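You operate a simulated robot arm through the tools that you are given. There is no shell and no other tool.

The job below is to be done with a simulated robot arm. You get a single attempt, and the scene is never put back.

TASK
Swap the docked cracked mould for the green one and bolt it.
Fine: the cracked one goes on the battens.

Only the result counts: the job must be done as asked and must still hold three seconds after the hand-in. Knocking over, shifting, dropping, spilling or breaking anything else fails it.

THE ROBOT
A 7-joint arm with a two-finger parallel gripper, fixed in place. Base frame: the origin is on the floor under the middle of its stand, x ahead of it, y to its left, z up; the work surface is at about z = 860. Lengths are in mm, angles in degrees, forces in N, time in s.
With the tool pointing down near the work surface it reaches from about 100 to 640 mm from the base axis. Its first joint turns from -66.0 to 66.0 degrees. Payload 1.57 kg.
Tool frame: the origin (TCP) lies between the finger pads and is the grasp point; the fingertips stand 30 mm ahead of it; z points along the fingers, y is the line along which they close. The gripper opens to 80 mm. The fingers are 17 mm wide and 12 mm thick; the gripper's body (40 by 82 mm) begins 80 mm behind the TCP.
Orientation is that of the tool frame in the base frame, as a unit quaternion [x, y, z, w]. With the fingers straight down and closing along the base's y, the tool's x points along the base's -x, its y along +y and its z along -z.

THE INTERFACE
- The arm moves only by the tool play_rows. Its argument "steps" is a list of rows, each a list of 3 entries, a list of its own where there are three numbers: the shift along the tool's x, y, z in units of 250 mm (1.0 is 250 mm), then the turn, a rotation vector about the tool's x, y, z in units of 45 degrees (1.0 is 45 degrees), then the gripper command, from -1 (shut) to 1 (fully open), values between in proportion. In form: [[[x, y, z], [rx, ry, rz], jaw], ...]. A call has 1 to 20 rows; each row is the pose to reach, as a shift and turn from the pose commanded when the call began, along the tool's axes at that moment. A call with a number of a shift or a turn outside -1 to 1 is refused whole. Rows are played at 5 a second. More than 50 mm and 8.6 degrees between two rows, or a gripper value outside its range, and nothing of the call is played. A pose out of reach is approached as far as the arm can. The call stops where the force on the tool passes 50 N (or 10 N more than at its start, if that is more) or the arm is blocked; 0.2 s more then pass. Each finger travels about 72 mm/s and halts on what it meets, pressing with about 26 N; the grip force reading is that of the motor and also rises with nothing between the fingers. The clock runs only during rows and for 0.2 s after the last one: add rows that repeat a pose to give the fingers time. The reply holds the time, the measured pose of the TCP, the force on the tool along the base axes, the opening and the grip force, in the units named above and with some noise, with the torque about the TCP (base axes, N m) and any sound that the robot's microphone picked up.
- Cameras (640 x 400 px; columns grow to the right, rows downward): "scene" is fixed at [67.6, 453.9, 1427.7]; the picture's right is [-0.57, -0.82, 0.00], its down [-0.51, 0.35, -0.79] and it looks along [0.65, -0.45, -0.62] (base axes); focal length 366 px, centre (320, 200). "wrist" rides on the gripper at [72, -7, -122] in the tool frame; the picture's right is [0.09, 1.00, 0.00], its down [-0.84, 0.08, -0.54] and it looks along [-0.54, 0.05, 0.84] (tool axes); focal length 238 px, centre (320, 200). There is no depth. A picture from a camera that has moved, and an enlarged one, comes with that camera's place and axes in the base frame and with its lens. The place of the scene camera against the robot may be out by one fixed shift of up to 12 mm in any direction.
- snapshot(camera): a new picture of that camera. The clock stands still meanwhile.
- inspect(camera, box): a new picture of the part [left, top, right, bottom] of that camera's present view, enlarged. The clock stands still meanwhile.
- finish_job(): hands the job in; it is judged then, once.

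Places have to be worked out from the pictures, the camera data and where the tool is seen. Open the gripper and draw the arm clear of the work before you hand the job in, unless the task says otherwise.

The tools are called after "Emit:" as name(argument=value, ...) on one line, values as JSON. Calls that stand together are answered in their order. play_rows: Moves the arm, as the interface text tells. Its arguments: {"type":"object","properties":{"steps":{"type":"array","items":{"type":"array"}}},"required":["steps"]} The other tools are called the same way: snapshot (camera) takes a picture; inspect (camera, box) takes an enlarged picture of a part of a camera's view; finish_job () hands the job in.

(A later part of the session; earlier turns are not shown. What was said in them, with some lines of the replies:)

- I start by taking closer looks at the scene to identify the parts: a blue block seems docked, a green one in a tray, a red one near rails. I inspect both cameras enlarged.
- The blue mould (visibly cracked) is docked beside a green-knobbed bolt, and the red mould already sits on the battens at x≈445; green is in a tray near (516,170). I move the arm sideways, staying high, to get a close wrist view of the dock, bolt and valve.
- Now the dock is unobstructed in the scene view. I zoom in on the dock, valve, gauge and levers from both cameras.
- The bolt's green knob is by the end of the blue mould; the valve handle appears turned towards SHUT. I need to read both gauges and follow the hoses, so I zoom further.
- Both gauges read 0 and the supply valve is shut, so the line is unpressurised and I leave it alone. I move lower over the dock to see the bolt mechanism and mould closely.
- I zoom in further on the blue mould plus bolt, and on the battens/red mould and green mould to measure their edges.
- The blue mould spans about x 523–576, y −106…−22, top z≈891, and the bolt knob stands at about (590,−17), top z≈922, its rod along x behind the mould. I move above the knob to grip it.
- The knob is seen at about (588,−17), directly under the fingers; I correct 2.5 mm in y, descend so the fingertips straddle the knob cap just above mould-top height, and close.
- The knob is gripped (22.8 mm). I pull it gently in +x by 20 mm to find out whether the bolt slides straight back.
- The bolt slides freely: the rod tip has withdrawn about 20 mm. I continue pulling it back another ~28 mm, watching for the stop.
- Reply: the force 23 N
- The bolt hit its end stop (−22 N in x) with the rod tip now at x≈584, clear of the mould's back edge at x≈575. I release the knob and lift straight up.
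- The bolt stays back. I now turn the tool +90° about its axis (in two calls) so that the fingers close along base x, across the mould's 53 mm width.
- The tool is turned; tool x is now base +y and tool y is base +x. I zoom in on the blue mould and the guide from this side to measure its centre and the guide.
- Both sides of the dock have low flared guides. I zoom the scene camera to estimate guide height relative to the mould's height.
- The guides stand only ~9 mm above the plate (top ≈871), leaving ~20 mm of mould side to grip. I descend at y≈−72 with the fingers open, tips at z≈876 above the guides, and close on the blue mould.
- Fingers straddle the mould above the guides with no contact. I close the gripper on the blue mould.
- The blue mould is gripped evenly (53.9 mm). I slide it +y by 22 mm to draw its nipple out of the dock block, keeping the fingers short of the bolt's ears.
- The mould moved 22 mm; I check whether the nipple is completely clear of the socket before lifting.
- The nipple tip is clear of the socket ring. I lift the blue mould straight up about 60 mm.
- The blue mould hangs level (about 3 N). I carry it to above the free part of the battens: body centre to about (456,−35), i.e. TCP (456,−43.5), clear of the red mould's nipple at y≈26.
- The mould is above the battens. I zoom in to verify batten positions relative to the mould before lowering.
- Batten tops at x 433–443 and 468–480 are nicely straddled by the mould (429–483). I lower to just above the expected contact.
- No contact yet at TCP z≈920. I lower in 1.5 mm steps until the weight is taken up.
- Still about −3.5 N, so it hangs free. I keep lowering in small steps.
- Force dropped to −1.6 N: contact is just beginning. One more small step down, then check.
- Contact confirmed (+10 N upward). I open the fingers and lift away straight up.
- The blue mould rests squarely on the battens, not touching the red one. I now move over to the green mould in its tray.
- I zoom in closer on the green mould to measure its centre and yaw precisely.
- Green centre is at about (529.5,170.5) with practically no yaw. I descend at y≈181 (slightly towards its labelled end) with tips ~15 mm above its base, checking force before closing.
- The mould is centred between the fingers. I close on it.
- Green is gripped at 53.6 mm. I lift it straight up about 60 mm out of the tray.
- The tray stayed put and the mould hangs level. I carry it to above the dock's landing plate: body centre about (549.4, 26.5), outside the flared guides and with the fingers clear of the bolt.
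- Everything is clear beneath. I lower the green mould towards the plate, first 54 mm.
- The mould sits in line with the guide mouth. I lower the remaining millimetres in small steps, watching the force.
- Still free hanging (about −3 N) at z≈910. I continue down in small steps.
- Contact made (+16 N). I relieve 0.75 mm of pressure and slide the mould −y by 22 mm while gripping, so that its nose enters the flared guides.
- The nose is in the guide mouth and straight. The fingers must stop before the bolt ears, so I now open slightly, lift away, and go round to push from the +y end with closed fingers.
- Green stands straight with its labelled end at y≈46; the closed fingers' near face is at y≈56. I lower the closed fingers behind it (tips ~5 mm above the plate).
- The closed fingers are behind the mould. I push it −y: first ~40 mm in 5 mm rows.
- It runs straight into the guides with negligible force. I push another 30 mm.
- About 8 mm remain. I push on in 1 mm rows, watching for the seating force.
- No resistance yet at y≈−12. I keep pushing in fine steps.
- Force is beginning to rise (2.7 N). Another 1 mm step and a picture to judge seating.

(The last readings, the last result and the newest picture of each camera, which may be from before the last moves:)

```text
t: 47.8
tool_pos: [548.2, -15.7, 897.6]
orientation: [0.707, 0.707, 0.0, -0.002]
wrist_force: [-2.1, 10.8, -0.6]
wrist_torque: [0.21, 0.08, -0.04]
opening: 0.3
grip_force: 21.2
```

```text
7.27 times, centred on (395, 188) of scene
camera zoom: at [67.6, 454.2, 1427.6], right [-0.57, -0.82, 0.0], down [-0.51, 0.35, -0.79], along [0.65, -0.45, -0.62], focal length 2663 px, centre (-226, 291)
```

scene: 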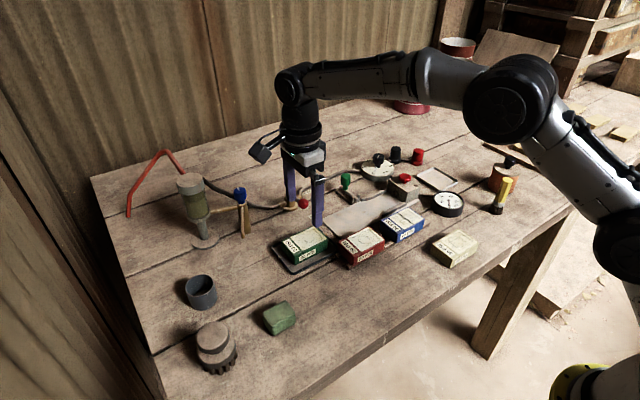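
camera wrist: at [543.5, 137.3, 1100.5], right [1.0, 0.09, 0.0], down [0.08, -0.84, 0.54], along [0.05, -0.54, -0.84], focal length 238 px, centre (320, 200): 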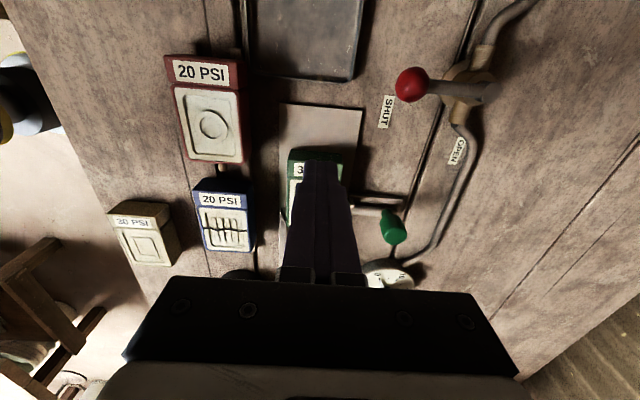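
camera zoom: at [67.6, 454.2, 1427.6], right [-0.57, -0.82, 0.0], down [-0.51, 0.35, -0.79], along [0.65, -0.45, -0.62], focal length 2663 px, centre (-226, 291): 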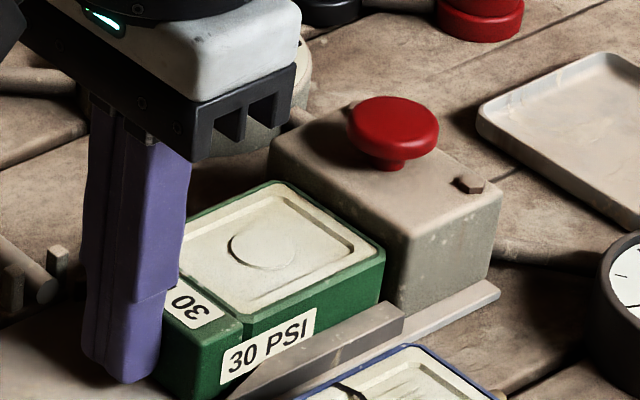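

10.8 N: it appears seated against the block. I push half a millimetre more to be sure, then back off and lift to compare with the blue mould's docked picture.

Emit:
play_rows(steps=[[[-0.002, 0, 0], [0, 0, 0], -1], [[-0.002, 0, 0], [0, 0, 0], -1]])

Emit:
play_rows(steps=[[[0.01, 0, 0], [0, 0, 0], -1], [[0.04, 0, 0], [0, 0, 0], -1], [[0.05, 0, -0.1], [0, 0, 0], -1], [[0.05, 0, -0.25], [0, 0, 0], -1], [[0.05, 0, -0.4], [0, 0, 0], -1]])

Emit:
inspect(camera="scene", box=[360, 175, 420, 220])

Emit:
inspect(camera="scene", box=[330, 140, 430, 220])

```text
t: 48.4
tool_pos: [549.6, -14.2, 899.4]
orientation: [0.707, 0.707, 0.0, -0.001]
wrist_force: [0.7, 18.6, -3.9]
wrist_torque: [0.39, 0.01, 0.0]
opening: 0.1
grip_force: 21.7
```

```text
t: 49.6
tool_pos: [551.2, -5.7, 1002.4]
orientation: [0.707, 0.707, 0.0, -0.001]
wrist_force: [-0.7, 0.3, -0.4]
wrist_torque: [0.01, 0.05, -0.01]
opening: 0.1
grip_force: 21.2
```

```text
8.89 times, centred on (390, 198) of scene
camera zoom: at [67.6, 453.9, 1427.7], right [-0.57, -0.82, 0.0], down [-0.51, 0.35, -0.79], along [0.65, -0.45, -0.62], focal length 3255 px, centre (-302, 222)
```

zoom: 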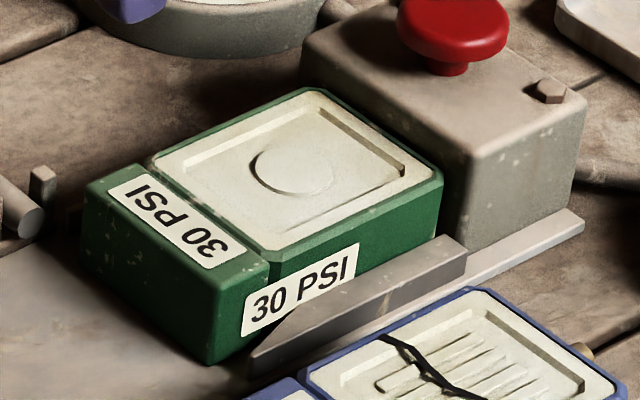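

```text
5.00 times, centred on (380, 180) of scene
camera zoom: at [67.6, 453.9, 1427.7], right [-0.57, -0.82, 0.0], down [-0.51, 0.35, -0.79], along [0.65, -0.45, -0.62], focal length 1831 px, centre (20, 300)
```

zoom: 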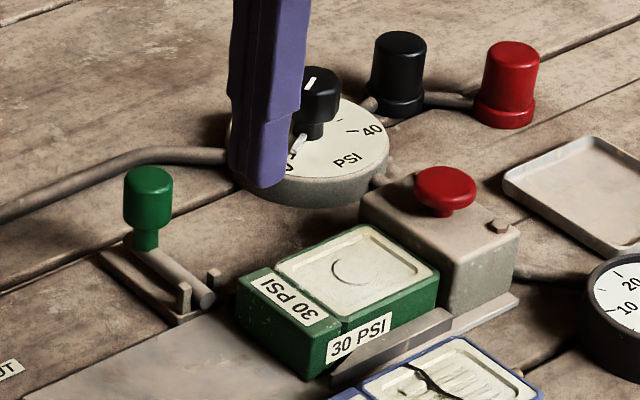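

Green is seated ~1.5 mm deeper than blue had been, flush with the block. I now turn the tool back −90° (fingers closing along y) to work the bolt.

Emit:
play_rows(steps=[[[0, 0, 0], [0, 0, -0.17], -1], [[0, 0, 0], [0, 0, -0.34], -0.5], [[0, 0, 0], [0, 0, -0.51], 0], [[0, 0, 0], [0, 0, -0.68], 0.1], [[0, 0, 0], [0, 0, -0.84], 0.1], [[0, 0, 0], [0, 0, -1.0], 0.1]])

Emit:
play_rows(steps=[[[0, 0, 0], [0, 0, -0.17], 0.1], [[0, 0, 0], [0, 0, -0.34], 0.1], [[0, 0, 0], [0, 0, -0.51], 0.1], [[0, 0, 0], [0, 0, -0.68], 0.1], [[0, 0, 0], [0, 0, -0.84], 0.1], [[0, 0, 0], [0, 0, -1.0], 0.1], [[0, 0, 0], [0, 0, -1.0], 0.1]])

Emit:
snapshot(camera="wrist")

```text
t: 51.0
tool_pos: [550.1, -4.7, 999.8]
orientation: [0.381, 0.925, 0.001, 0.0]
wrist_force: [-0.3, -0.4, -0.3]
wrist_torque: [0.0, 0.01, 0.01]
opening: 44.1
grip_force: 0.0
```

```text
t: 52.6
tool_pos: [549.5, -5.5, 1000.1]
orientation: [-0.002, 1.0, 0.0, -0.001]
wrist_force: [0.0, 0.7, -0.2]
wrist_torque: [-0.05, -0.01, -0.03]
opening: 44.0
grip_force: 0.1
```

```text
taken
camera wrist: at [477.6, -12.4, 1122.3], right [-0.09, 1.0, 0.0], down [0.84, 0.08, 0.54], along [0.54, 0.05, -0.84], focal length 238 px, centre (320, 200)
```

wrist: 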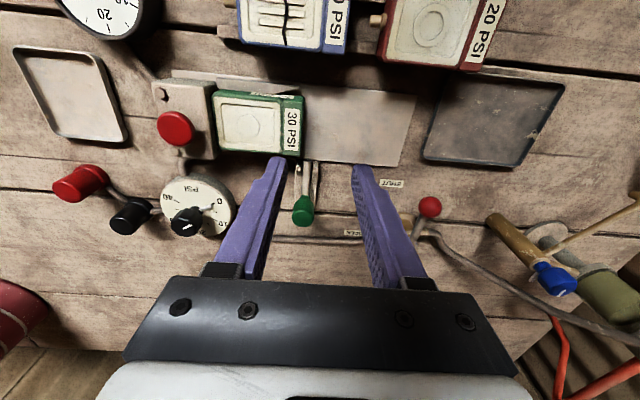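

Green is docked and the bolt is still fully back. I move over the knob at about (632,−16.5) and check alignment.

Emit:
play_rows(steps=[[[-0.15, -0.02, 0], [0, 0, 0], 0.1], [[-0.3, -0.044, 0], [0, 0, 0], 0.1], [[-0.332, -0.044, 0.1], [0, 0, 0], 0.1], [[-0.332, -0.044, 0.1], [0, 0, 0], 0.1]])

Emit:
inspect(camera="wrist", box=[250, 80, 390, 240])

```text
t: 53.6
tool_pos: [633.6, -15.8, 972.8]
orientation: [0.0, 1.0, 0.0, 0.0]
wrist_force: [-0.2, -0.2, -0.7]
wrist_torque: [0.01, -0.04, -0.02]
opening: 44.1
grip_force: 0.1
```

```text
2.50 times, centred on (320, 160) of wrist
camera zoom: at [560.2, -21.9, 1095.3], right [-0.09, 1.0, 0.0], down [0.84, 0.08, 0.54], along [0.54, 0.05, -0.84], focal length 596 px, centre (320, 300)
```

zoom: 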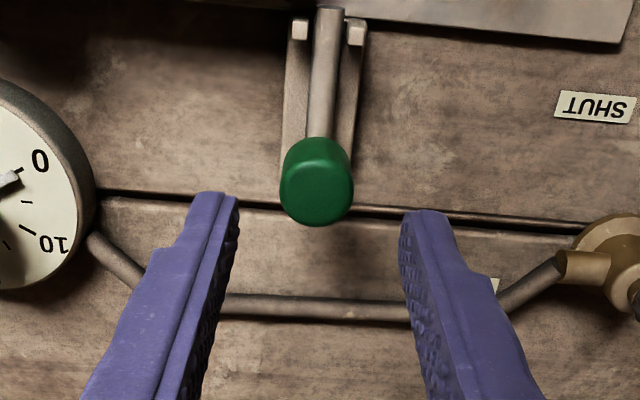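

Knob centre at about (631,−16.6). I correct 1–2 mm, descend to TCP z≈929 and close on it.

Emit:
play_rows(steps=[[[0.005, -0.003, 0.09], [0, 0, 0], 0.1], [[0.005, -0.003, 0.15], [0, 0, 0], 0.1], [[0.005, -0.003, 0.176], [0, 0, 0], 0.1], [[0.005, -0.003, 0.176], [0, 0, 0], -1], [[0.005, -0.003, 0.176], [0, 0, 0], -1], [[0.005, -0.003, 0.176], [0, 0, 0], -1]])

Emit:
inspect(camera="scene", box=[330, 140, 430, 220])

```text
t: 55.0
tool_pos: [631.6, -17.2, 929.1]
orientation: [0.0, 1.0, 0.001, 0.0]
wrist_force: [-0.6, 1.8, -0.6]
wrist_torque: [-0.3, -0.14, -0.03]
opening: 23.0
grip_force: 35.3
```

```text
5.00 times, centred on (380, 180) of scene
camera zoom: at [67.6, 453.9, 1427.7], right [-0.57, -0.82, 0.0], down [-0.51, 0.35, -0.79], along [0.65, -0.45, -0.62], focal length 1831 px, centre (20, 300)
```

zoom: 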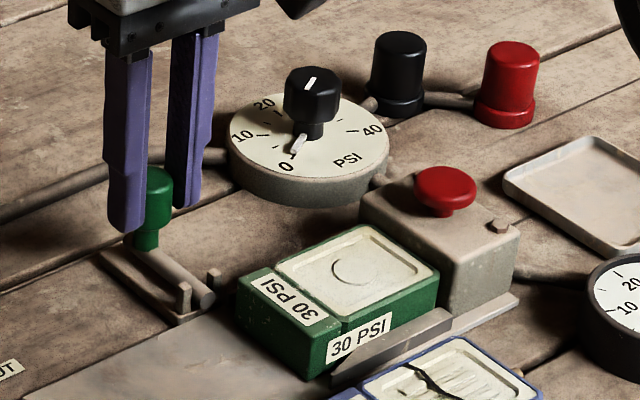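

The knob is held (23 mm). I push the bolt in −x by 40 mm, across the back of the green mould.

Emit:
play_rows(steps=[[[0.02, 0, 0], [0, 0, 0], -1], [[0.04, 0, 0], [0, 0, 0], -1], [[0.06, 0, 0], [0, 0, 0], -1], [[0.08, 0, 0], [0, 0, 0], -1], [[0.1, 0, 0], [0, 0, 0], -1], [[0.12, 0, 0], [0, 0, 0], -1], [[0.14, 0, 0], [0, 0, 0], -1], [[0.16, 0, 0], [0, 0, 0], -1]])

Emit:
inspect(camera="scene", box=[330, 140, 430, 220])

Emit:
inspect(camera="wrist", box=[230, 60, 390, 220])

```text
t: 56.8
tool_pos: [590.3, -15.8, 929.9]
orientation: [0.0, 1.0, 0.0, -0.002]
wrist_force: [-1.5, 4.5, -9.8]
wrist_torque: [-0.2, 0.98, -0.05]
opening: 23.1
grip_force: 35.5
```

```text
5.00 times, centred on (380, 180) of scene
camera zoom: at [67.8, 454.0, 1427.7], right [-0.57, -0.82, 0.0], down [-0.51, 0.35, -0.79], along [0.65, -0.45, -0.62], focal length 1831 px, centre (20, 300)
```

zoom: 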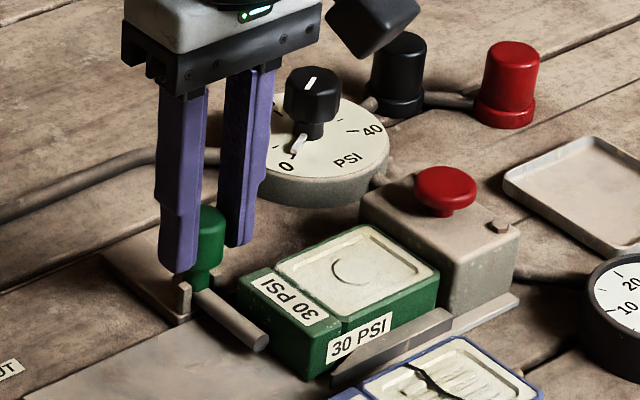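

```text
2.50 times, centred on (310, 140) of wrist
camera zoom: at [518.7, -22.9, 1052.5], right [-0.09, 1.0, 0.0], down [0.84, 0.08, 0.54], along [0.54, 0.05, -0.84], focal length 596 px, centre (345, 350)
```

zoom: 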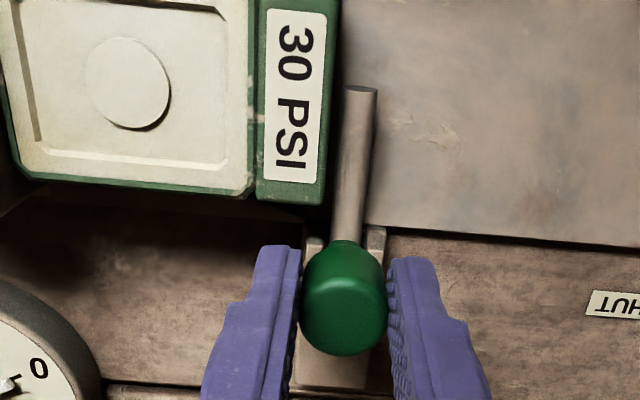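

The bolt slid across behind the green mould; the rod tip is about 1–2 mm short of its original place. I continue in 1 mm rows to its end stop.

Emit:
play_rows(steps=[[[0.004, 0, 0], [0, 0, 0], -1], [[0.008, 0, 0], [0, 0, 0], -1], [[0.012, 0, 0], [0, 0, 0], -1], [[0.016, 0, 0], [0, 0, 0], -1]])

Emit:
inspect(camera="scene", box=[330, 140, 430, 220])

```text
t: 57.8
tool_pos: [588.7, -15.5, 930.7]
orientation: [0.0, 1.0, 0.0, 0.001]
wrist_force: [11.3, 5.1, -19.7]
wrist_torque: [-0.2, -0.2, 0.0]
opening: 23.0
grip_force: 35.6
```

```text
5.00 times, centred on (380, 180) of scene
camera zoom: at [68.3, 454.0, 1427.6], right [-0.57, -0.82, 0.0], down [-0.51, 0.35, -0.79], along [0.65, -0.45, -0.62], focal length 1831 px, centre (20, 300)
```

zoom: 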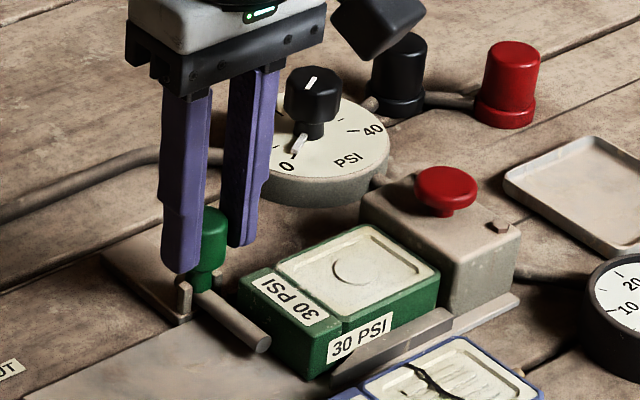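

The force rose to +11 N in x, indicating the stop. One more millimetre to confirm it no longer moves, then I release and lift.

Emit:
play_rows(steps=[[[0.004, 0, 0], [0, 0, 0], -1], [[0.004, 0, 0], [0, 0, 0], -1]])

Emit:
play_rows(steps=[[[-0.006, 0, 0], [0, 0, 0], -1], [[-0.006, 0, 0], [0, 0, 0], 0.1], [[-0.006, 0, 0], [0, 0, 0], 0.1], [[-0.006, 0, 0], [0, 0, 0], 0.1], [[-0.006, 0, -0.06], [0, 0, 0], 0.1], [[-0.006, 0, -0.18], [0, 0, 0], 0.1], [[-0.006, 0, -0.32], [0, 0, 0], 0.1]])

Emit:
inspect(camera="scene", box=[330, 140, 430, 220])

Emit:
snapshot(camera="wrist")

```text
t: 58.4
tool_pos: [587.2, -16.0, 931.4]
orientation: [0.0, 1.0, 0.0, 0.002]
wrist_force: [16.4, 3.5, -16.3]
wrist_torque: [0.35, -0.25, 0.02]
opening: 22.9
grip_force: 35.5
```

```text
t: 60.0
tool_pos: [586.8, -16.3, 1011.1]
orientation: [0.0, 1.0, -0.001, -0.001]
wrist_force: [-0.7, 0.0, -1.2]
wrist_torque: [-0.01, 0.01, -0.03]
opening: 43.8
grip_force: 0.1
```

```text
5.00 times, centred on (380, 180) of scene
camera zoom: at [67.6, 453.9, 1427.7], right [-0.57, -0.82, 0.0], down [-0.51, 0.35, -0.79], along [0.65, -0.45, -0.62], focal length 1831 px, centre (20, 300)
```

zoom: 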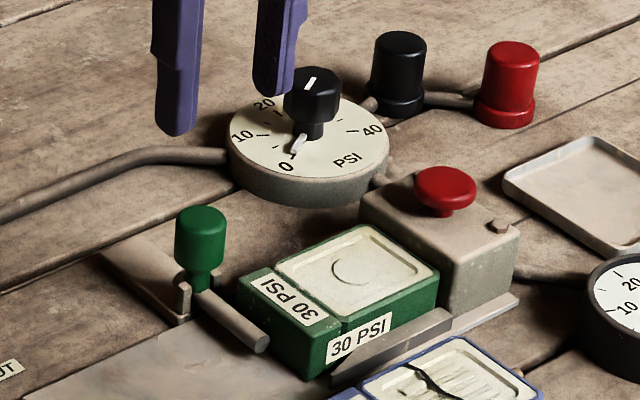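

```text
taken
camera wrist: at [514.7, -24.2, 1133.7], right [-0.09, 1.0, 0.0], down [0.84, 0.08, 0.54], along [0.54, 0.05, -0.84], focal length 238 px, centre (320, 200)
```

wrist: 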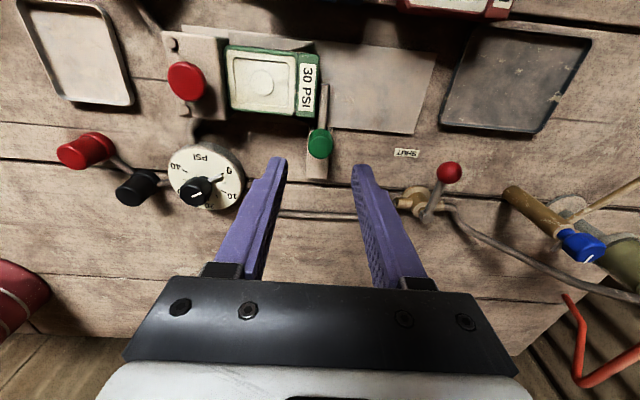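

The bolt is exactly where it was originally, now holding the green mould. I withdraw the arm high and back, opening the gripper, then do a final check.

Emit:
play_rows(steps=[[[0.1, 0, -0.15], [0, 0, 0], 1], [[0.25, 0.05, -0.25], [0, 0, 0], 1], [[0.4, 0.12, -0.32], [0, 0, 0], 1], [[0.55, 0.2, -0.36], [0, 0, 0], 1], [[0.68, 0.3, -0.36], [0, 0, 0], 1], [[0.78, 0.42, -0.36], [0, 0, 0], 1], [[0.78, 0.58, -0.36], [0, 0, 0], 1], [[0.78, 0.7, -0.36], [0, 0, 0], 1]])

Emit:
snapshot(camera="scene")

Emit:
inspect(camera="scene", box=[330, 150, 470, 270])

Emit:
snapshot(camera="wrist")

```text
t: 61.8
tool_pos: [391.5, 158.8, 1103.4]
orientation: [-0.001, 1.0, 0.0, 0.0]
wrist_force: [1.0, 0.9, -0.2]
wrist_torque: [-0.01, 0.0, 0.04]
opening: 80.0
grip_force: 0.1
```

```text
taken
```

scene: 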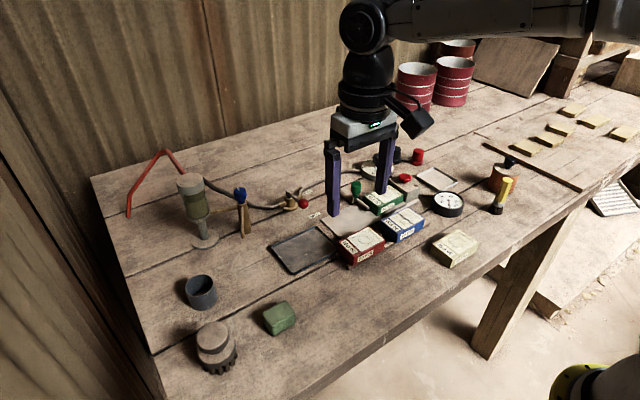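

```text
3.33 times, centred on (400, 210) of scene
camera zoom: at [67.6, 453.9, 1427.7], right [-0.57, -0.82, 0.0], down [-0.51, 0.35, -0.79], along [0.65, -0.45, -0.62], focal length 1221 px, centre (53, 167)
```

zoom: 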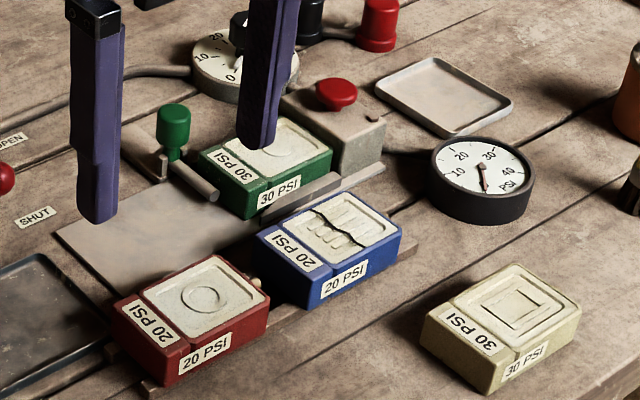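

```text
taken
camera wrist: at [320.2, 152.1, 1224.8], right [-0.09, 1.0, 0.0], down [0.84, 0.08, 0.54], along [0.54, 0.05, -0.84], focal length 238 px, centre (320, 200)
```

wrist: 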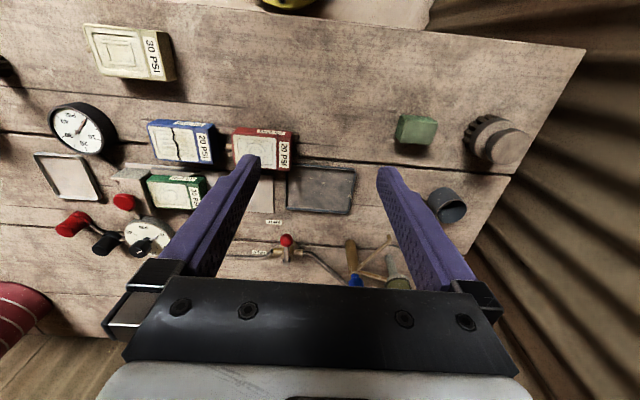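

The final check shows the green mould docked with the bolt across its back and the cracked blue mould resting on the battens. The red mould, tray, valve and gauges have not moved, and the arm is clear with the gripper open, so I hand the job in.

Emit:
finish_job()

```text
The job is handed in.
```

The swap is done and handed in. The green mould is docked and bolted, and the cracked blue one is on the battens.

- **Green mould:** I slid it in until it was firm against the dock block, about 1.5 mm deeper than the blue one had been. The bolt is pushed to its end stop behind it, with the rod where it was at the start.
- **Blue mould:** It lies flat across both battens and does not touch the red mould.
- **Everything else:** In the last pictures the red mould, green mould's tray, valve and gauges looked unchanged. Both gauges read 0 and the supply valve was shut, so I left the pressure side alone.

The arm is drawn back clear of the work with the gripper open. The hand-in gave no verdict.
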